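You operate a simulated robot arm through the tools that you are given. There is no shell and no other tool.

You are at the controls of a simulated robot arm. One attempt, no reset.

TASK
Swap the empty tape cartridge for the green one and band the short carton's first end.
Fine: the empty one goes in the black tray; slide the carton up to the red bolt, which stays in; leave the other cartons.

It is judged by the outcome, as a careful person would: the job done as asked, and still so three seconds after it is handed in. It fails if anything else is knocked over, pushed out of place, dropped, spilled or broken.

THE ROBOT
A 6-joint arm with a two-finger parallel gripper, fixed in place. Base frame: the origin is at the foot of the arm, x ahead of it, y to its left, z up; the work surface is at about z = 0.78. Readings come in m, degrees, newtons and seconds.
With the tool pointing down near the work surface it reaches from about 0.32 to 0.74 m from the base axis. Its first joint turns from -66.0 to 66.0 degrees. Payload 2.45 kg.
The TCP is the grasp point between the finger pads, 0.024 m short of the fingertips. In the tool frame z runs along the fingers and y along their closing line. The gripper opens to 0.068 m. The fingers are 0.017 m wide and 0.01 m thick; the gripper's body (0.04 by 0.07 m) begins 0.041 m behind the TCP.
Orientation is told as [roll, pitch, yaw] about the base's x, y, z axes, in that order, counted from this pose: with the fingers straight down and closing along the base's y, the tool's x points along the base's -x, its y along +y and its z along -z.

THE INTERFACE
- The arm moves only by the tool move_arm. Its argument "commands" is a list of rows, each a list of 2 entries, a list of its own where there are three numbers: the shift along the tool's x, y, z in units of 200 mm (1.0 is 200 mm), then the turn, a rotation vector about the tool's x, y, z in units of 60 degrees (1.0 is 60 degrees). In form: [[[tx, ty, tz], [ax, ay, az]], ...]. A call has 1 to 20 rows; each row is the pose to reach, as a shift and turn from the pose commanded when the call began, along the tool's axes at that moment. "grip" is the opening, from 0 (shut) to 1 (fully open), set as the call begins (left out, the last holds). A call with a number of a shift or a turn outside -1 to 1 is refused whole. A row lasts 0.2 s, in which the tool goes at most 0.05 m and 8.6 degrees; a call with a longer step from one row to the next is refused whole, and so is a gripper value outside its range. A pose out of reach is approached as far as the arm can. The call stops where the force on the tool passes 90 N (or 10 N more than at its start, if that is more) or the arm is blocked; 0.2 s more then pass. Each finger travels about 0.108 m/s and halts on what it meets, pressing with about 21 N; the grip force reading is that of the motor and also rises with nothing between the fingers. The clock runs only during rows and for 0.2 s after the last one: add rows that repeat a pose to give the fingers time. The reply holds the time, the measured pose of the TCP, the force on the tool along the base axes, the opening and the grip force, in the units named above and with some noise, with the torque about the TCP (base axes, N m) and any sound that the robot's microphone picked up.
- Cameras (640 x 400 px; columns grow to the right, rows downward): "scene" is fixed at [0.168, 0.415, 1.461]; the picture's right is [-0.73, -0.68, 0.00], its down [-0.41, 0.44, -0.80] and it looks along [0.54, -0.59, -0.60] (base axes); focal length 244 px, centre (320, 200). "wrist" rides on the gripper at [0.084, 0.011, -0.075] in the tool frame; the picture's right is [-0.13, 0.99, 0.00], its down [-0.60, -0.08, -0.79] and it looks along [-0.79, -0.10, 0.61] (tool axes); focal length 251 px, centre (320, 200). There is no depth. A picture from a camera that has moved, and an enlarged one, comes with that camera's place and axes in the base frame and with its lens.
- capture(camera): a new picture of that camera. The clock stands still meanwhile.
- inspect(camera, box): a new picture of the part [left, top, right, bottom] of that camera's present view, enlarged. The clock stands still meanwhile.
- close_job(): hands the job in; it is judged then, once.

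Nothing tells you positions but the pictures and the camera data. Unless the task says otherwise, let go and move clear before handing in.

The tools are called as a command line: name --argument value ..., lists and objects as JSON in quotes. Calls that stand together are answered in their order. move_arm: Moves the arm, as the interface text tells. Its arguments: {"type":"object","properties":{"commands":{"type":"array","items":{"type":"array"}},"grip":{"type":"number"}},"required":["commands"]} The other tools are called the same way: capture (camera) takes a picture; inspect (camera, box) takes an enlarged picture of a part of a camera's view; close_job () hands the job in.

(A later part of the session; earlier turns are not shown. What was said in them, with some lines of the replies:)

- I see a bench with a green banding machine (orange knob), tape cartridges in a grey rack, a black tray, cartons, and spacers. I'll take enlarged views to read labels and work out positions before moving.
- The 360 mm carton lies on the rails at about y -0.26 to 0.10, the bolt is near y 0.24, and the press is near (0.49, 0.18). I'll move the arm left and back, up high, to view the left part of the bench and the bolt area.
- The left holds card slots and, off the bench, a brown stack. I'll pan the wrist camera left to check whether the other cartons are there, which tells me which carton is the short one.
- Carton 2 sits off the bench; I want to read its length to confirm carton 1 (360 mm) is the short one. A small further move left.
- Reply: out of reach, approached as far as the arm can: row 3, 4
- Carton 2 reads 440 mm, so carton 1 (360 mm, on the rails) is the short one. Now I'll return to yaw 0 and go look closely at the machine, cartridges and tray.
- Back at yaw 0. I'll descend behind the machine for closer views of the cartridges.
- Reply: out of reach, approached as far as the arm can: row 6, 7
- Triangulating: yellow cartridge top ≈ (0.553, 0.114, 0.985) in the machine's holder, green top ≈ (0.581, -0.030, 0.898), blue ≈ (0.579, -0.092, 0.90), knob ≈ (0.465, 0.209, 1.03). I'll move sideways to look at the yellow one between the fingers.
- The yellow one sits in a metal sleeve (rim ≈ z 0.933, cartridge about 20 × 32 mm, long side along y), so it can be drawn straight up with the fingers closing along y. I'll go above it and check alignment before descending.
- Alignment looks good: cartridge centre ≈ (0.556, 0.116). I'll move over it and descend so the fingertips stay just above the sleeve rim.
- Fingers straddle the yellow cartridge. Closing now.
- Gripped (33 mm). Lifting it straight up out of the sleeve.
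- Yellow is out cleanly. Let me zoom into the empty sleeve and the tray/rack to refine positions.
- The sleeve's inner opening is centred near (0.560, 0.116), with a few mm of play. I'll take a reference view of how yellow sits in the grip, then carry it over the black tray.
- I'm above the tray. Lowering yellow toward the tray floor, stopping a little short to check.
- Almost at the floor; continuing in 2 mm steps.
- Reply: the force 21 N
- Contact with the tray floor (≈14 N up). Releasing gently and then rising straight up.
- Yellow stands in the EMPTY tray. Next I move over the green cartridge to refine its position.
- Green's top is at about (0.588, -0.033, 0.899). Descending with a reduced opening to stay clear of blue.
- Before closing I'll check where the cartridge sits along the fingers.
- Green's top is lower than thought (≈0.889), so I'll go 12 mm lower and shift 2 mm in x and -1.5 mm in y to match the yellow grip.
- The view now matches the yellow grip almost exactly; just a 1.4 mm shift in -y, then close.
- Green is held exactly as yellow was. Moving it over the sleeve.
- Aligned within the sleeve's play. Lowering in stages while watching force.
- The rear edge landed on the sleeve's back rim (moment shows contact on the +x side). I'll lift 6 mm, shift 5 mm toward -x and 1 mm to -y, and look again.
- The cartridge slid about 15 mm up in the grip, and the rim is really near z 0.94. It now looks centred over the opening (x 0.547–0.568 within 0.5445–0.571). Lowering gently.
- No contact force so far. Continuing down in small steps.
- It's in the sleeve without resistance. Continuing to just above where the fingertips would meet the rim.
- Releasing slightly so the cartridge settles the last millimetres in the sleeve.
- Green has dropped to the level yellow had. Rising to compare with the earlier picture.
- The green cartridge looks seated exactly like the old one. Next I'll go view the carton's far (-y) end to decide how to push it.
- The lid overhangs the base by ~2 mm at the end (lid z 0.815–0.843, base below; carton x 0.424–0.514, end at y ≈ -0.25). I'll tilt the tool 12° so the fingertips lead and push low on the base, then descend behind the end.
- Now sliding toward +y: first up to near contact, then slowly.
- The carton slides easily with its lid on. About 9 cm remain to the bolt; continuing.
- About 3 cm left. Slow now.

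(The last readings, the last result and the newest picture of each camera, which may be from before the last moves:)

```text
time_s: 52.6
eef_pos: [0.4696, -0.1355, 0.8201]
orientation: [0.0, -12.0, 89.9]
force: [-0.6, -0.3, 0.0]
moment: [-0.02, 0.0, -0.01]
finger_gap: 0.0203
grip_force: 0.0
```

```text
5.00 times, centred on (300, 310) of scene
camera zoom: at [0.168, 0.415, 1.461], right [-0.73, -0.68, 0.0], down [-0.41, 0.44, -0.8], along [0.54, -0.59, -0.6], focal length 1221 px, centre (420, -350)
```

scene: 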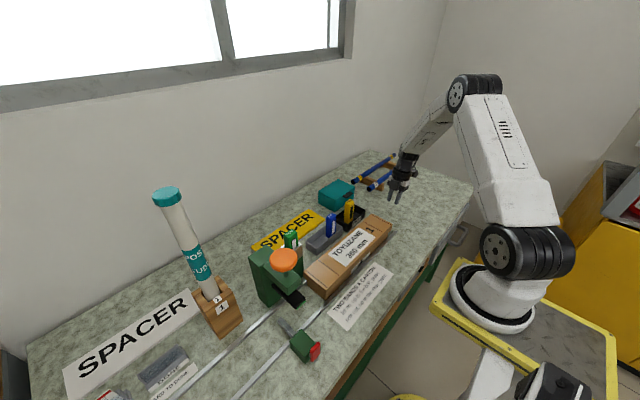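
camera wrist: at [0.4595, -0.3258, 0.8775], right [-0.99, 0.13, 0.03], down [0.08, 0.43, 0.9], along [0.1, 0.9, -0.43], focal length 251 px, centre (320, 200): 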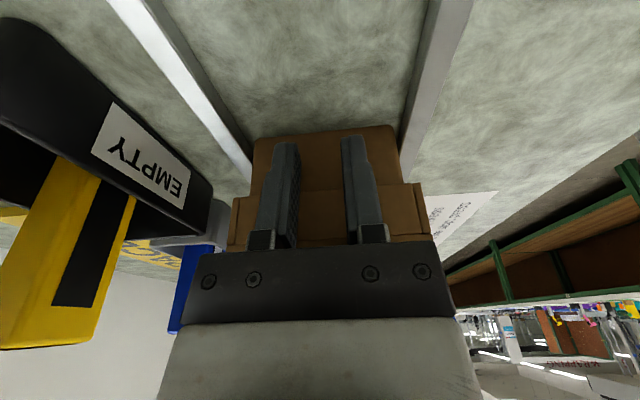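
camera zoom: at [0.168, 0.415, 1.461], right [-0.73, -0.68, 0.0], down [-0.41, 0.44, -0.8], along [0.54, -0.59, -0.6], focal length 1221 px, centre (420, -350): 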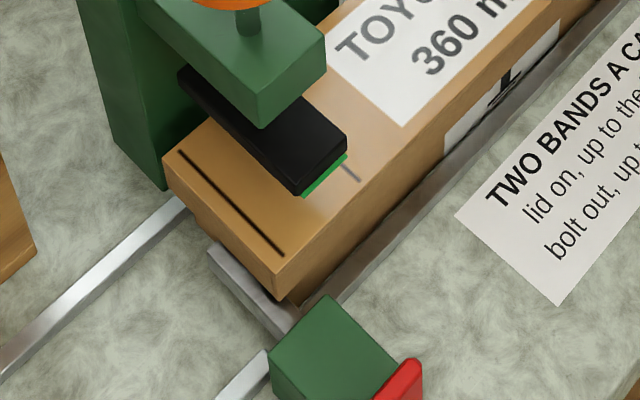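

move_arm --commands '[[[-0.0098, 0, 0.0021], [0, 0, 0]], [[-0.0147, 0, 0.0031], [0, 0, 0]]]'

move_arm --commands '[[[-0.0098, 0, 0.0021], [0, 0, 0]], [[-0.0147, 0, 0.0031], [0, 0, 0]]]'

inspect --camera "scene" --box '[260, 270, 340, 350]'

```text
time_s: 53.2
eef_pos: [0.4707, -0.1332, 0.8213]
orientation: [-0.2, -11.9, 90.0]
force: [-0.5, -7.8, -1.1]
moment: [-0.06, 0.02, 0.04]
finger_gap: 0.0207
grip_force: 0.1
```

```text
time_s: 53.8
eef_pos: [0.4709, -0.1325, 0.8224]
orientation: [-0.5, -11.7, 89.9]
force: [0.5, -35.4, 0.0]
moment: [-0.42, 0.06, 0.23]
finger_gap: 0.0205
grip_force: 0.2
```

```text
5.00 times, centred on (300, 310) of scene
camera zoom: at [0.1681, 0.4142, 1.4613], right [-0.73, -0.68, 0.0], down [-0.41, 0.44, -0.8], along [0.54, -0.59, -0.6], focal length 1221 px, centre (420, -350)
```

zoom: 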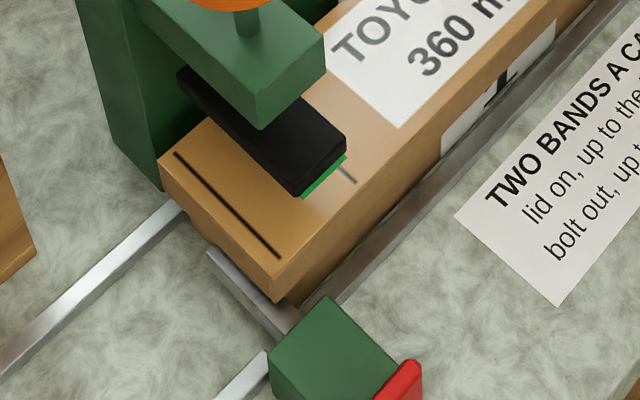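

The carton is firmly against the bolt (force rose to 35 N), with the press pad between its two end marks. Backing off straight, then rising.

move_arm --commands '[[[0.01, 0, -0.0021], [0, 0, 0]], [[0.03, 0, -0.0062], [0, 0, 0]], [[0.1, 0, -0.0208], [0, 0, 0]], [[0.25, 0, -0.052], [0, 0, 0]], [[0.4, 0, -0.0832], [0, 0, 0]], [[0.4, 0, -0.0832], [0, 0, 0]]]'

inspect --camera "scene" --box '[260, 270, 340, 350]'

capture --camera "scene"

```text
time_s: 55.2
eef_pos: [0.4688, -0.2111, 0.8203]
orientation: [0.0, -12.1, 90.0]
force: [0.0, 0.2, 0.6]
moment: [-0.01, -0.01, -0.02]
finger_gap: 0.0203
grip_force: 0.0
```

```text
5.00 times, centred on (300, 310) of scene
camera zoom: at [0.168, 0.415, 1.461], right [-0.73, -0.68, 0.0], down [-0.41, 0.44, -0.8], along [0.54, -0.59, -0.6], focal length 1221 px, centre (420, -350)
```

zoom: 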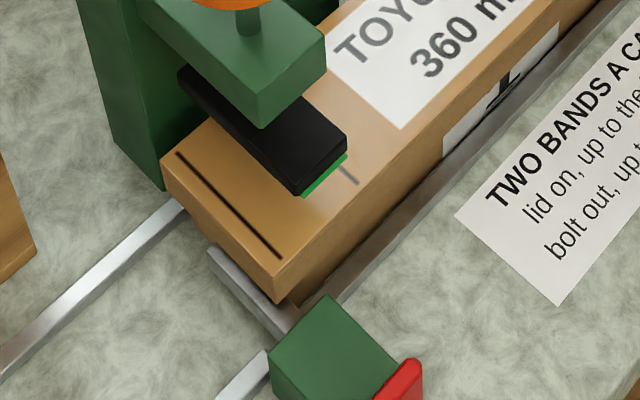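

```text
taken
```

scene: 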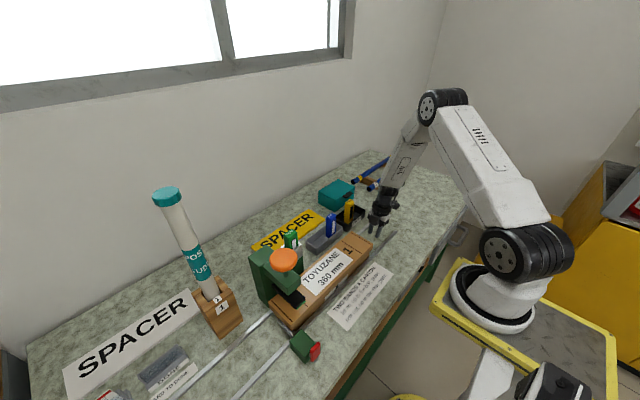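

move_arm --commands '[[[-0.052, 0, -0.245], [0, 0, 0]], [[-0.104, 0, -0.49], [0, 0, 0]], [[-0.156, 0, -0.735], [0, 0, 0]], [[-0.208, 0, -0.978], [0, 0, 0]], [[-0.208, 0, -0.978], [0, 0.1, 0]], [[-0.208, 0, -0.978], [0, 0.2, 0]], [[-0.208, 0, -0.978], [0, 0.2, 0]]]' --grip 0.0

move_arm --commands '[[[0, 0, -0.1], [0, 0, 0.14]], [[0, 0, -0.2], [0, 0, 0.28]], [[0, 0, -0.3], [0, 0, 0.42]], [[0, 0, -0.4], [0, 0, 0.56]], [[0, 0, -0.5], [0, 0, 0.7]], [[0, 0, -0.5], [0, 0, 0.84]], [[0, 0, -0.5], [0, 0, 0.98]], [[0, 0, -0.5], [0, 0, 0.98]]]'

```text
time_s: 56.8
eef_pos: [0.4685, -0.2104, 1.0195]
orientation: [-0.1, 0.0, 90.1]
force: [0.4, -0.2, 0.4]
moment: [0.05, 0.02, -0.05]
finger_gap: 0.0
grip_force: 20.8
```

```text
time_s: 58.6
eef_pos: [0.47, -0.2104, 1.1211]
orientation: [0.0, -0.1, 31.1]
force: [0.8, -0.3, -0.3]
moment: [0.0, 0.02, -0.02]
finger_gap: 0.0002
grip_force: 21.5
```

move_arm --commands '[[[-0.055, 0.19, 0], [0, 0, 0.104]], [[-0.11, 0.38, 0], [0, 0, 0.208]], [[-0.166, 0.57, 0], [0, 0, 0.312]], [[-0.222, 0.76, 0], [0, 0, 0.416]], [[-0.277, 0.943, 0], [0, 0, 0.519]], [[-0.277, 0.943, 0], [0, 0, 0.519]]]'

move_arm --commands '[[[0.1, 0.2, 0], [0, 0, 0]], [[0.2, 0.4, 0], [0, 0, 0]], [[0.3, 0.6, 0], [0, 0, 0]], [[0.35, 0.8, 0], [0, 0, 0]], [[0.35, 0.8, 0], [0, 0, 0]]]'

capture --camera "wrist"

capture --camera "scene"

```text
time_s: 60.0
eef_pos: [0.4199, -0.0208, 1.1207]
orientation: [0.0, -0.1, 0.0]
force: [-0.2, 0.1, 0.3]
moment: [0.01, 0.0, 0.03]
finger_gap: 0.0
grip_force: 20.8
```

```text
time_s: 61.2
eef_pos: [0.3487, 0.1387, 1.1212]
orientation: [0.0, -0.1, 0.0]
force: [-0.3, -0.1, -0.1]
moment: [0.01, -0.01, -0.02]
finger_gap: 0.0001
grip_force: 21.2
```

```text
taken
camera wrist: at [0.2657, 0.1492, 1.1957], right [0.13, 0.99, 0.0], down [0.6, -0.08, 0.79], along [0.79, -0.1, -0.61], focal length 251 px, centre (320, 200)
```

wrist: 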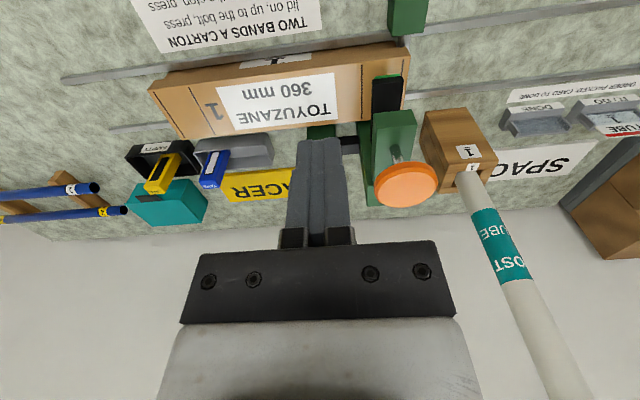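

```text
taken
```

scene: 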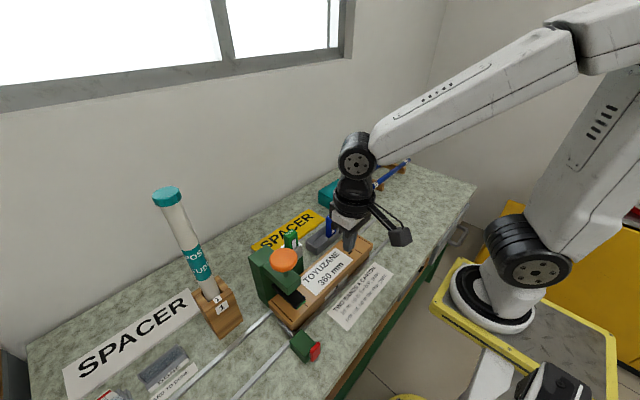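

inspect --camera "wrist" --box '[330, 0, 470, 220]'

inspect --camera "wrist" --box '[350, 20, 430, 110]'

inspect --camera "scene" --box '[250, 240, 320, 300]'

```text
1.82 times, centred on (400, 110) of wrist
camera zoom: at [0.2657, 0.1492, 1.1957], right [0.13, 0.99, 0.0], down [0.6, -0.08, 0.79], along [0.79, -0.1, -0.61], focal length 457 px, centre (174, 364)
```

zoom: 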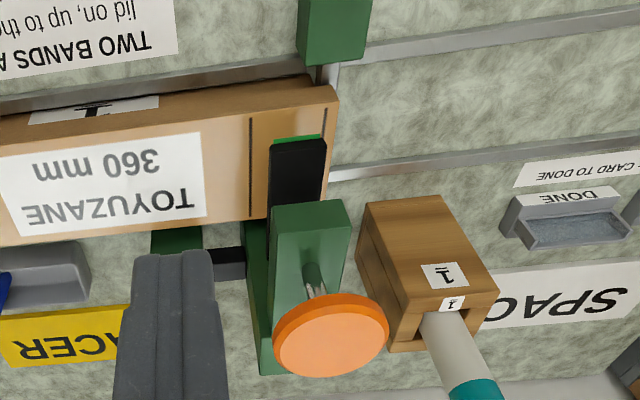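

```text
4.44 times, centred on (390, 65) of wrist
camera zoom: at [0.2657, 0.1492, 1.1957], right [0.13, 0.99, 0.0], down [0.6, -0.08, 0.79], along [0.79, -0.1, -0.61], focal length 1118 px, centre (9, 800)
```

zoom: 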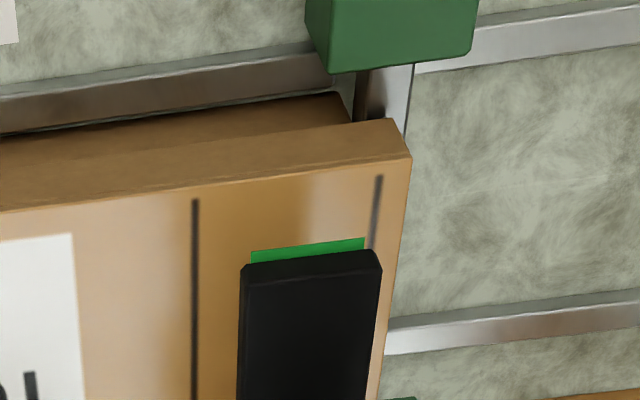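

```text
6.67 times, centred on (285, 270) of scene
camera zoom: at [0.168, 0.4151, 1.461], right [-0.73, -0.68, 0.0], down [-0.41, 0.44, -0.8], along [0.54, -0.59, -0.6], focal length 1628 px, centre (553, -267)
```

zoom: 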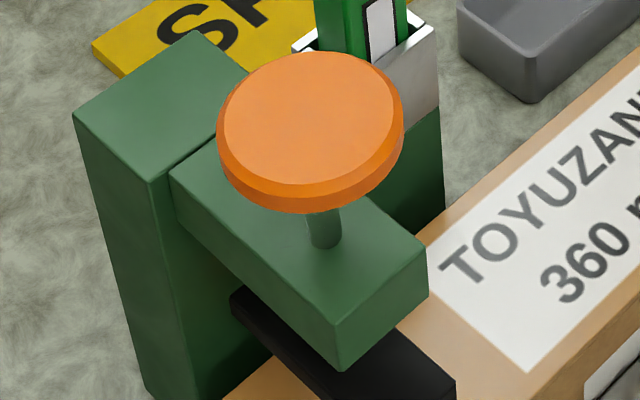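

Before pressing I want to verify the carton really touches the bolt; I'll look at that corner from the +y side.

move_arm --commands '[[[0, 0.2, 0], [0, 0, 0]], [[0, 0.4, 0.05], [0, 0, 0]], [[0, 0.6, 0.15], [0, 0, 0]], [[0, 0.75, 0.25], [0, 0, 0]], [[0, 0.75, 0.25], [0, 0, 0]]]'

capture --camera "wrist"

inspect --camera "wrist" --box '[200, 0, 330, 110]'

```text
time_s: 62.4
eef_pos: [0.3506, 0.2889, 1.0703]
orientation: [0.1, -0.2, -0.1]
force: [0.2, -0.1, 0.3]
moment: [0.0, 0.0, -0.02]
finger_gap: 0.0
grip_force: 20.4
```

```text
taken
camera wrist: at [0.2664, 0.2999, 1.1462], right [0.13, 0.99, 0.0], down [0.6, -0.08, 0.79], along [0.79, -0.1, -0.61], focal length 251 px, centre (320, 200)
```

wrist: 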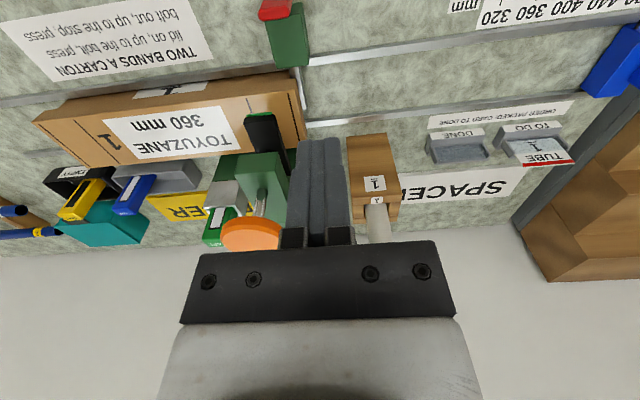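

```text
3.64 times, centred on (265, 55) of wrist
camera zoom: at [0.2664, 0.2999, 1.1462], right [0.13, 0.99, 0.0], down [0.6, -0.08, 0.79], along [0.79, -0.1, -0.61], focal length 914 px, centre (520, 727)
```

zoom: 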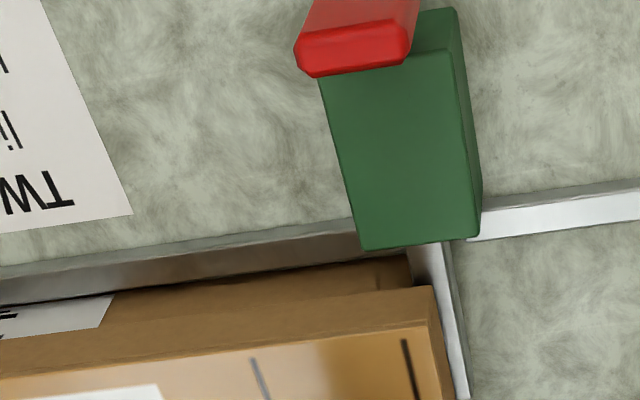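

inspect --camera "scene" --box '[288, 304, 328, 340]'

inspect --camera "wrist" --box '[260, 40, 320, 120]'

inspect --camera "scene" --box '[270, 295, 320, 335]'

```text
11.11 times, centred on (308, 322) of scene
camera zoom: at [0.168, 0.4151, 1.461], right [-0.73, -0.68, 0.0], down [-0.41, 0.44, -0.8], along [0.54, -0.59, -0.6], focal length 2713 px, centre (453, -1156)
```

zoom: 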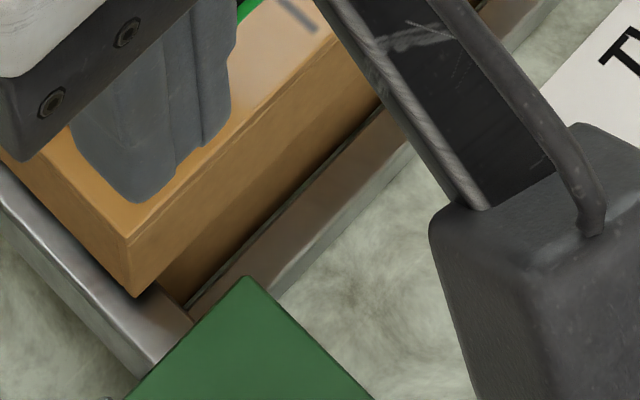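

```text
5.00 times, centred on (290, 80) of wrist
camera zoom: at [0.2664, 0.2999, 1.1462], right [0.13, 0.99, 0.0], down [0.6, -0.08, 0.79], along [0.79, -0.1, -0.61], focal length 1257 px, centre (470, 800)
```

zoom: 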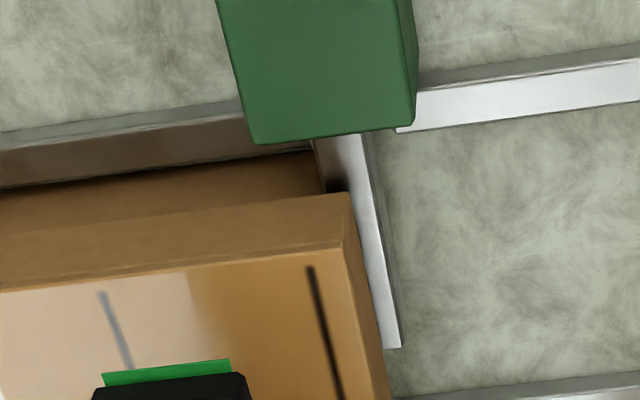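

```text
10.00 times, centred on (295, 315) of scene
camera zoom: at [0.168, 0.4151, 1.461], right [-0.73, -0.68, 0.0], down [-0.41, 0.44, -0.8], along [0.54, -0.59, -0.6], focal length 2442 px, centre (570, -950)
```

zoom: 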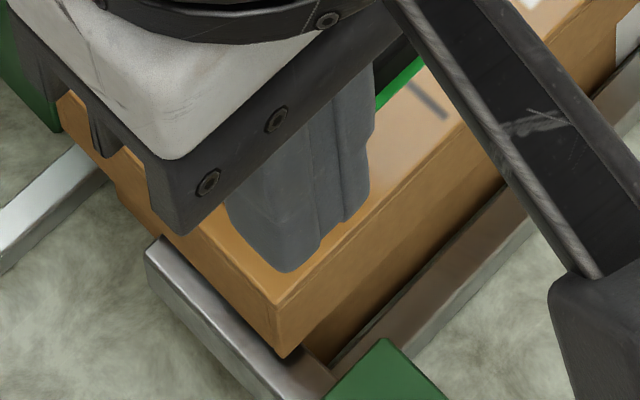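

inspect --camera "wrist" --box '[284, 62, 308, 84]'

inspect --camera "wrist" --box '[280, 60, 320, 120]'

```text
16.00 times, centred on (296, 73) of wrist
camera zoom: at [0.2664, 0.2999, 1.1462], right [0.13, 0.99, 0.0], down [0.6, -0.08, 0.79], along [0.79, -0.1, -0.61], focal length 4023 px, centre (704, 2232)
```

zoom: 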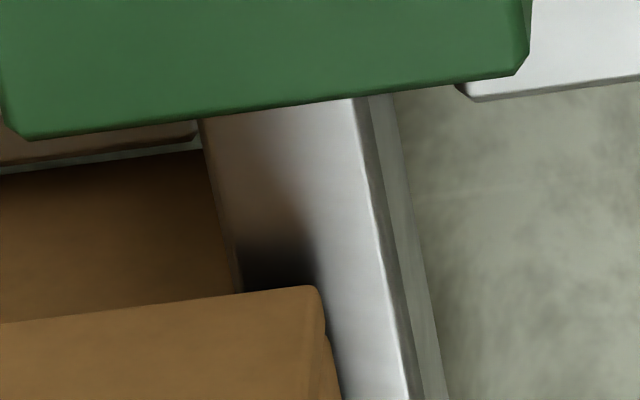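

```text
6.67 times, centred on (300, 90) of wrist
camera zoom: at [0.2664, 0.2999, 1.1462], right [0.13, 0.99, 0.0], down [0.6, -0.08, 0.79], along [0.79, -0.1, -0.61], focal length 1676 px, centre (453, 933)
```

zoom: 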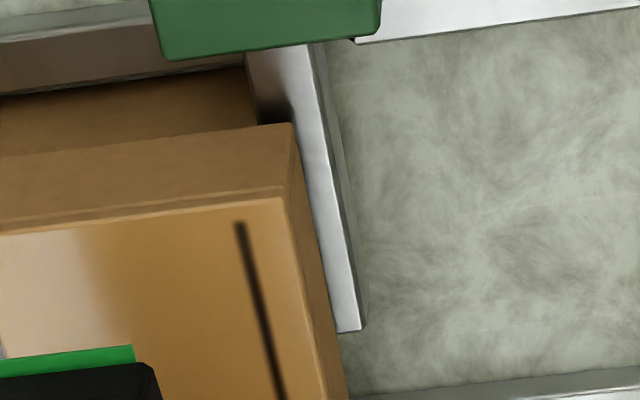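

The bar's top edge meets the base directly, with the lid overlapping above the bar. To be sure there's no hidden gap, I'll look with the camera in line with the contact plane.

move_arm --commands '[[[0, -0.15, -0.1], [0, 0, 0]], [[0, -0.285, -0.1], [0, 0, 0]], [[0, -0.285, -0.1], [0, 0, 0]]]'

capture --camera "wrist"

inspect --camera "wrist" --box '[290, 20, 350, 100]'

```text
time_s: 63.2
eef_pos: [0.3492, 0.2308, 1.0915]
orientation: [-0.1, -0.1, 0.0]
force: [1.3, -0.2, 1.1]
moment: [0.02, 0.0, 0.03]
finger_gap: 0.0
grip_force: 20.4
```

```text
taken
camera wrist: at [0.2655, 0.2422, 1.1664], right [0.13, 0.99, 0.0], down [0.6, -0.08, 0.79], along [0.79, -0.1, -0.61], focal length 251 px, centre (320, 200)
```

wrist: 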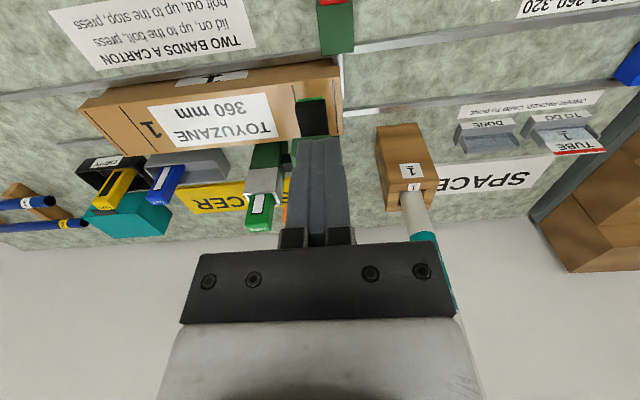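

```text
5.00 times, centred on (320, 60) of wrist
camera zoom: at [0.2655, 0.2422, 1.1664], right [0.13, 0.99, 0.0], down [0.6, -0.08, 0.79], along [0.79, -0.1, -0.61], focal length 1257 px, centre (320, 900)
```

zoom: 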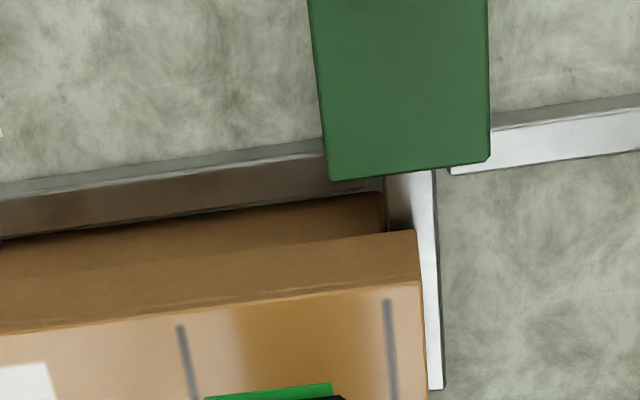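

inspect --camera "wrist" --box '[324, 50, 346, 72]'

```text
16.00 times, centred on (335, 61) of wrist
camera zoom: at [0.2655, 0.2422, 1.1664], right [0.13, 0.99, 0.0], down [0.6, -0.08, 0.79], along [0.79, -0.1, -0.61], focal length 4023 px, centre (80, 2424)
```

zoom: 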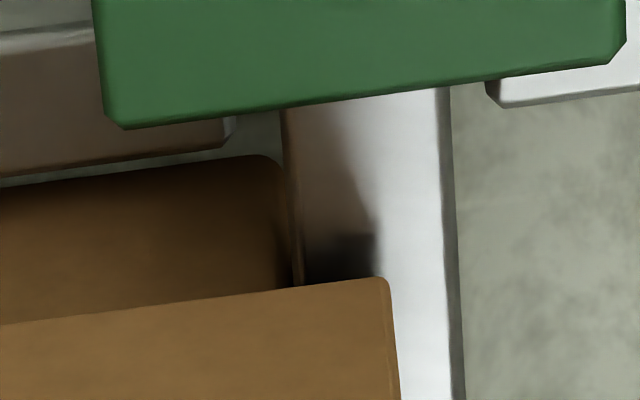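

The base is against the bolt (within ~1 mm). Knob top is at about (0.463, 0.210, 1.037). I'll move above it with closed fingers.

move_arm --commands '[[[0, 0, -0.15], [0, 0, 0]], [[-0.19, -0.035, -0.15], [0, 0, 0]], [[-0.38, -0.07, -0.15], [0, 0, 0]], [[-0.57, -0.105, -0.15], [0, 0, 0]], [[-0.57, -0.105, -0.15], [0, 0, 0]], [[-0.57, -0.105, -0.05], [0, 0, 0]], [[-0.57, -0.105, 0.08], [0, 0, 0]], [[-0.57, -0.105, 0.08], [0, 0, 0]]]'

capture --camera "wrist"

inspect --camera "scene" --box '[230, 190, 350, 310]'

```text
time_s: 65.0
eef_pos: [0.4642, 0.2106, 1.0744]
orientation: [0.0, -0.2, 0.0]
force: [-0.6, 0.0, 0.2]
moment: [-0.02, 0.0, -0.04]
finger_gap: 0.0
grip_force: 20.9
```

```text
taken
camera wrist: at [0.3803, 0.2211, 1.1497], right [0.13, 0.99, 0.0], down [0.6, -0.08, 0.79], along [0.79, -0.1, -0.61], focal length 251 px, centre (320, 200)
```

wrist: 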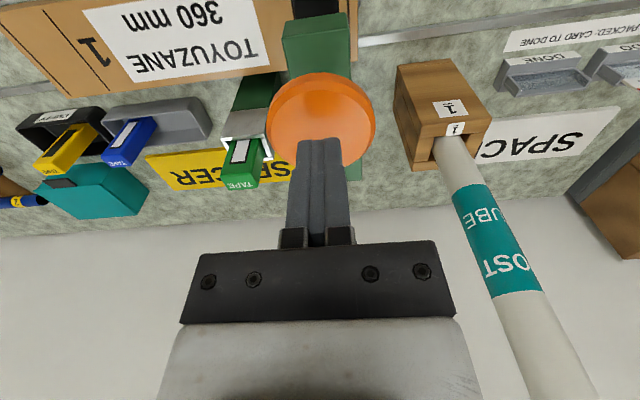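

```text
3.33 times, centred on (290, 250) of scene
camera zoom: at [0.168, 0.415, 1.461], right [-0.73, -0.68, 0.0], down [-0.41, 0.44, -0.8], along [0.54, -0.59, -0.6], focal length 814 px, centre (420, 33)
```

zoom: 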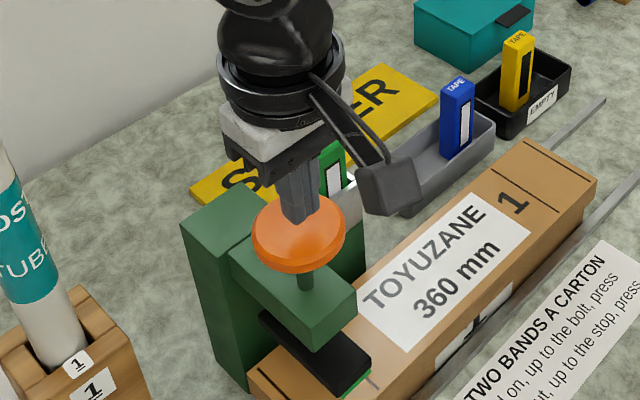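

Centred over the knob. Pressing down in small steps, watching force and sound.

move_arm --commands '[[[0.015, 0, 0.025], [0, 0, 0]], [[0.015, 0, 0.05], [0, 0, 0]], [[0.015, 0, 0.075], [0, 0, 0]], [[0.015, 0, 0.1], [0, 0, 0]]]'

inspect --camera "scene" --box '[230, 190, 350, 310]'

```text
time_s: 66.0
eef_pos: [0.4598, 0.2106, 1.0545]
orientation: [0.1, 0.0, 0.1]
force: [-0.3, -0.4, 1.3]
moment: [0.01, 0.02, -0.01]
finger_gap: 0.0
grip_force: 20.7
```

```text
3.33 times, centred on (290, 250) of scene
camera zoom: at [0.168, 0.415, 1.461], right [-0.73, -0.68, 0.0], down [-0.41, 0.44, -0.8], along [0.54, -0.59, -0.6], focal length 814 px, centre (420, 33)
```

zoom: 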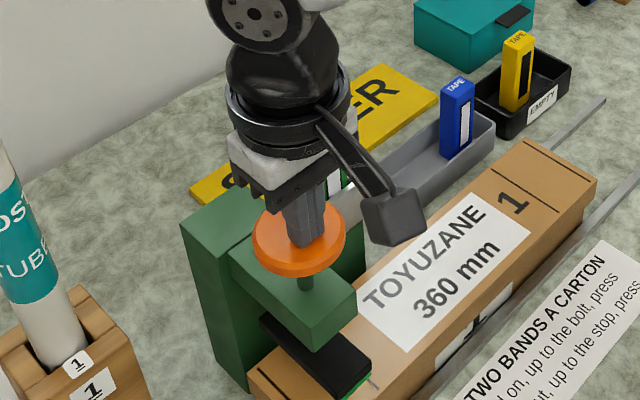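

move_arm --commands '[[[0, 0, 0.025], [0, 0, 0]], [[0, 0, 0.05], [0, 0, 0]]]'

move_arm --commands '[[[0, 0, 0.025], [0, 0, 0]], [[0, 0, 0.05], [0, 0, 0]]]'

inspect --camera "scene" --box '[230, 190, 350, 310]'

```text
time_s: 66.6
eef_pos: [0.4589, 0.2118, 1.0451]
orientation: [0.0, -0.1, 0.1]
force: [-0.3, -1.2, 3.2]
moment: [-0.03, -0.01, 0.01]
finger_gap: 0.0
grip_force: 21.2
```

```text
time_s: 67.2
eef_pos: [0.4602, 0.2093, 1.0363]
orientation: [0.1, 0.0, 0.0]
force: [1.3, 0.5, 4.3]
moment: [-0.01, -0.03, -0.01]
finger_gap: 0.0
grip_force: 21.5
```

```text
3.33 times, centred on (290, 250) of scene
camera zoom: at [0.168, 0.415, 1.461], right [-0.73, -0.68, 0.0], down [-0.41, 0.44, -0.8], along [0.54, -0.59, -0.6], focal length 814 px, centre (420, 33)
```

zoom: 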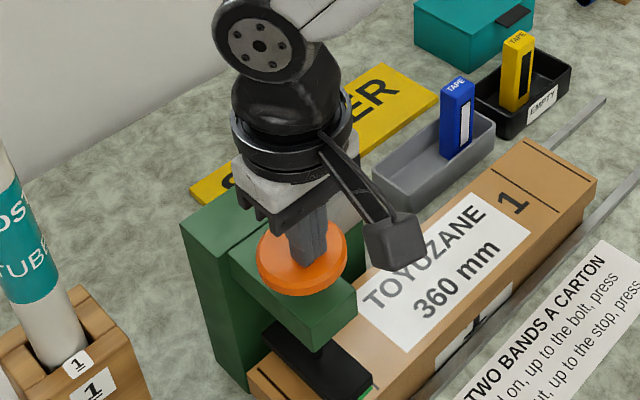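

The knob is moving down against its spring. Continuing.

move_arm --commands '[[[0, 0, 0.02], [0, 0, 0]], [[0, 0, 0.035], [0, 0, 0]]]'

move_arm --commands '[[[0, 0, 0.015], [0, 0, 0]], [[0, 0, 0.025], [0, 0, 0]]]'

inspect --camera "scene" --box '[230, 190, 350, 310]'

```text
time_s: 67.8
eef_pos: [0.4604, 0.2112, 1.0283]
orientation: [0.2, -0.1, 0.0]
force: [0.4, 2.8, 4.0]
moment: [0.04, 0.05, -0.05]
finger_gap: 0.0002
grip_force: 20.9
```

```text
time_s: 68.4
eef_pos: [0.4604, 0.209, 1.0227]
orientation: [0.0, -0.1, -0.1]
force: [-0.8, 1.5, 4.2]
moment: [0.05, 0.05, -0.02]
finger_gap: 0.0
grip_force: 21.0
```

```text
3.33 times, centred on (290, 250) of scene
camera zoom: at [0.168, 0.4151, 1.461], right [-0.73, -0.68, 0.0], down [-0.41, 0.44, -0.8], along [0.54, -0.59, -0.6], focal length 814 px, centre (420, 33)
```

zoom: 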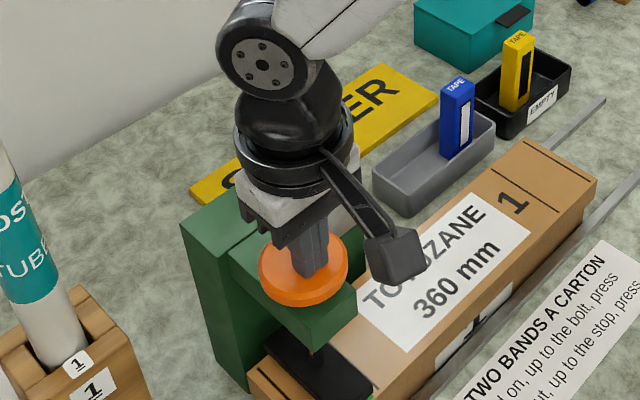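

move_arm --commands '[[[0, 0, 0.015], [0, 0, 0]], [[0, 0, 0.025], [0, 0, 0]]]'

move_arm --commands '[[[0, 0, 0.015], [0, 0, 0]], [[0, 0, 0.025], [0, 0, 0]]]'

inspect --camera "scene" --box '[230, 230, 330, 320]'

```text
time_s: 69.0
eef_pos: [0.4611, 0.2106, 1.0173]
orientation: [0.0, -0.1, 0.0]
force: [-1.4, 1.6, 5.4]
moment: [0.05, 0.08, -0.03]
finger_gap: 0.0
grip_force: 21.3
heard: click
```

```text
time_s: 69.6
eef_pos: [0.4596, 0.2111, 1.0125]
orientation: [0.0, -0.2, -0.1]
force: [-1.4, -1.5, 7.5]
moment: [-0.02, 0.08, 0.01]
finger_gap: 0.0
grip_force: 20.2
```

```text
4.44 times, centred on (280, 275) of scene
camera zoom: at [0.1679, 0.4149, 1.4611], right [-0.73, -0.68, 0.0], down [-0.41, 0.44, -0.8], along [0.54, -0.59, -0.6], focal length 1085 px, centre (498, -133)
```

zoom: 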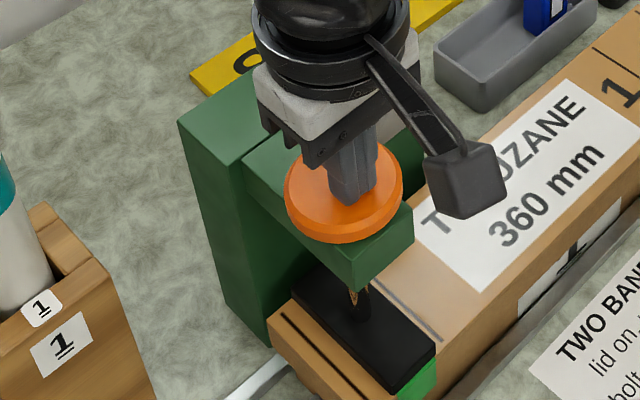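

A click was heard and a green band shows at the carton. Rising gently off the knob.

move_arm --commands '[[[0, 0, -0.05], [0, 0, 0]], [[0, 0, -0.1], [0, 0, 0]], [[0, 0, -0.15], [0, 0, 0]], [[0, 0, -0.2], [0, 0, 0]], [[0, 0, -0.25], [0, 0, 0]], [[0, 0, -0.35], [0, 0, 0]], [[0, 0, -0.5], [0, 0, 0]], [[0, 0, -0.5], [0, 0, 0]]]'

capture --camera "scene"

inspect --camera "scene" --box '[240, 240, 340, 350]'

capture --camera "wrist"

```text
time_s: 71.4
eef_pos: [0.4604, 0.211, 1.1146]
orientation: [0.0, -0.1, 0.0]
force: [0.0, 0.5, 0.7]
moment: [-0.03, 0.01, 0.02]
finger_gap: 0.0
grip_force: 20.6
```

```text
taken
```

scene: 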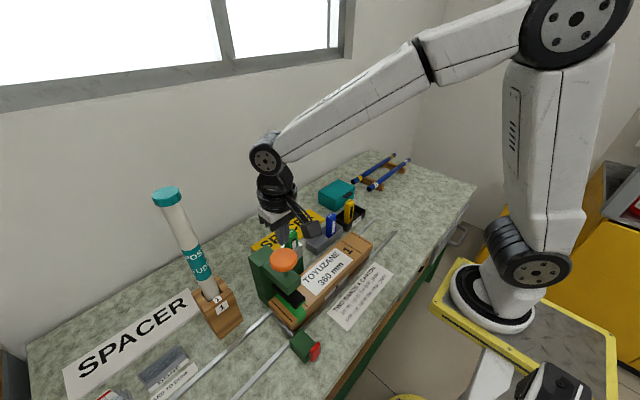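

```text
3.64 times, centred on (290, 295) of scene
camera zoom: at [0.168, 0.415, 1.461], right [-0.73, -0.68, 0.0], down [-0.41, 0.44, -0.8], along [0.54, -0.59, -0.6], focal length 888 px, centre (429, -146)
```

zoom: 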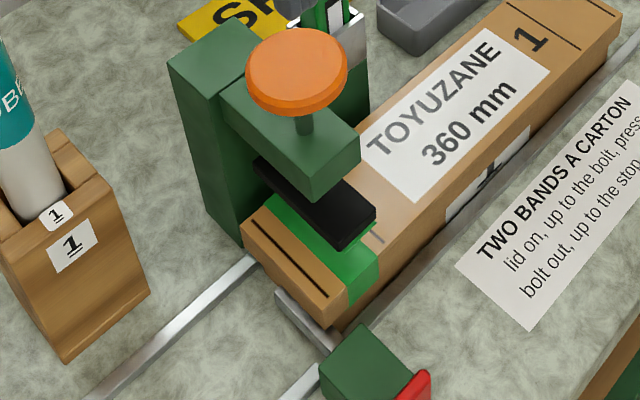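

```text
taken
camera wrist: at [0.3771, 0.2217, 1.189], right [0.13, 0.99, 0.0], down [0.6, -0.08, 0.79], along [0.79, -0.1, -0.61], focal length 251 px, centre (320, 200)
```

wrist: 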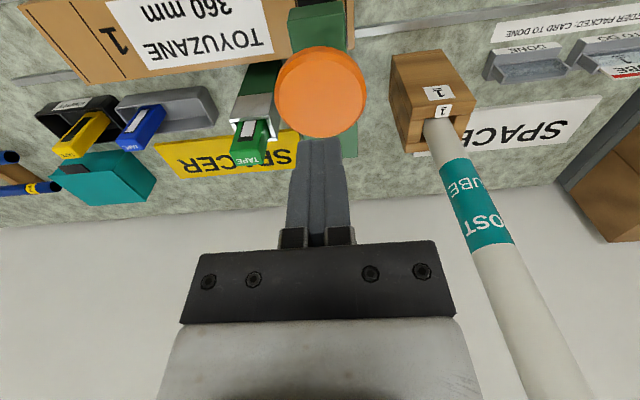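

The green band is on the carton's first end, the pad has sprung back and the bolt is still in. I'll move the arm clear and do a last check before handing in.

move_arm --commands '[[[0, 0, -0.2], [0, 0, 0]], [[0.1, 0, -0.4], [0, 0, 0]], [[0.2, 0, -0.6], [0, 0, 0]], [[0.3, 0, -0.7], [0, 0, 0]], [[0.3, 0, -0.7], [0, 0, 0]]]'

capture --camera "wrist"

inspect --camera "scene" --box '[240, 190, 400, 350]'

```text
time_s: 72.6
eef_pos: [0.3993, 0.2102, 1.2542]
orientation: [0.0, -0.1, -0.1]
force: [0.7, -0.5, -0.1]
moment: [0.0, 0.02, 0.02]
finger_gap: 0.0002
grip_force: 20.5
```

```text
taken
camera wrist: at [0.3158, 0.222, 1.329], right [0.13, 0.99, 0.0], down [0.6, -0.08, 0.79], along [0.79, -0.1, -0.61], focal length 251 px, centre (320, 200)
```

wrist: 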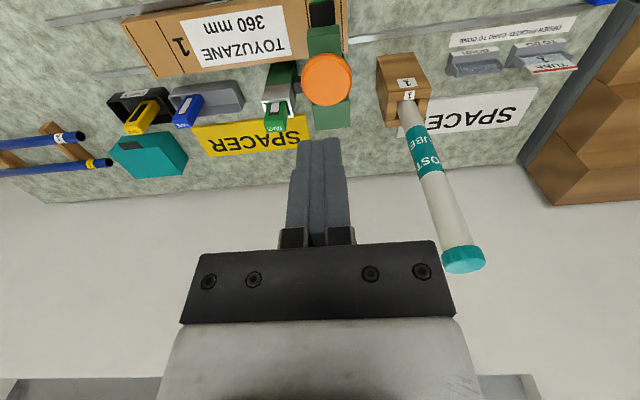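

```text
2.50 times, centred on (320, 270) of scene
camera zoom: at [0.168, 0.415, 1.461], right [-0.73, -0.68, 0.0], down [-0.41, 0.44, -0.8], along [0.54, -0.59, -0.6], focal length 610 px, centre (320, 25)
```

zoom: 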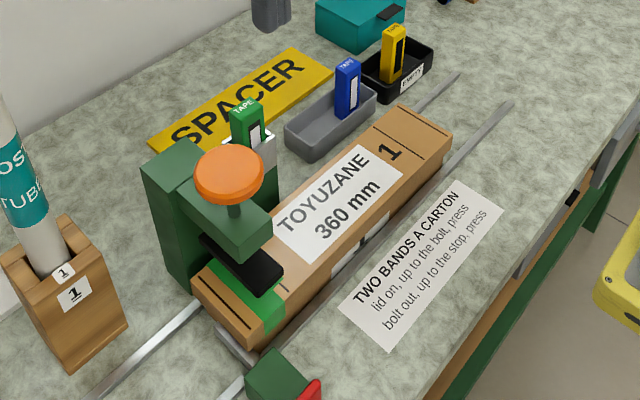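

Everything is in place: green cartridge in the machine, yellow empty in the black tray, and the 360 mm carton at the bolt with its first end banded. Nothing else looks disturbed and the arm is clear, so I'm handing in.

close_job

```text
The job is handed in.
```

The short carton's first end now has a green band, and I've handed the job in.

- **Tape swap:** the empty yellow cartridge is standing in the black EMPTY tray. The green one is in the machine, at the same height the yellow one sat.
- **Carton:** I slid the 360 mm carton along the rails until it met the red bolt, which is still in. In the close-up it sits within about 1 mm of the bolt.
- **Banding:** I pressed the orange knob once and heard a click. The green band sits between the two marks at that end.
- **Rough moment:** on the first try the green cartridge landed on the rim of the machine's holder and slid about 15 mm in the grip. I realigned it, lowered it in, and released it to drop the last 10 mm or so inside the holder.
- **Everything else:** I didn't touch the 440 mm carton or the blue cartridge. In the last pictures nothing else looked moved, and the arm was clear.
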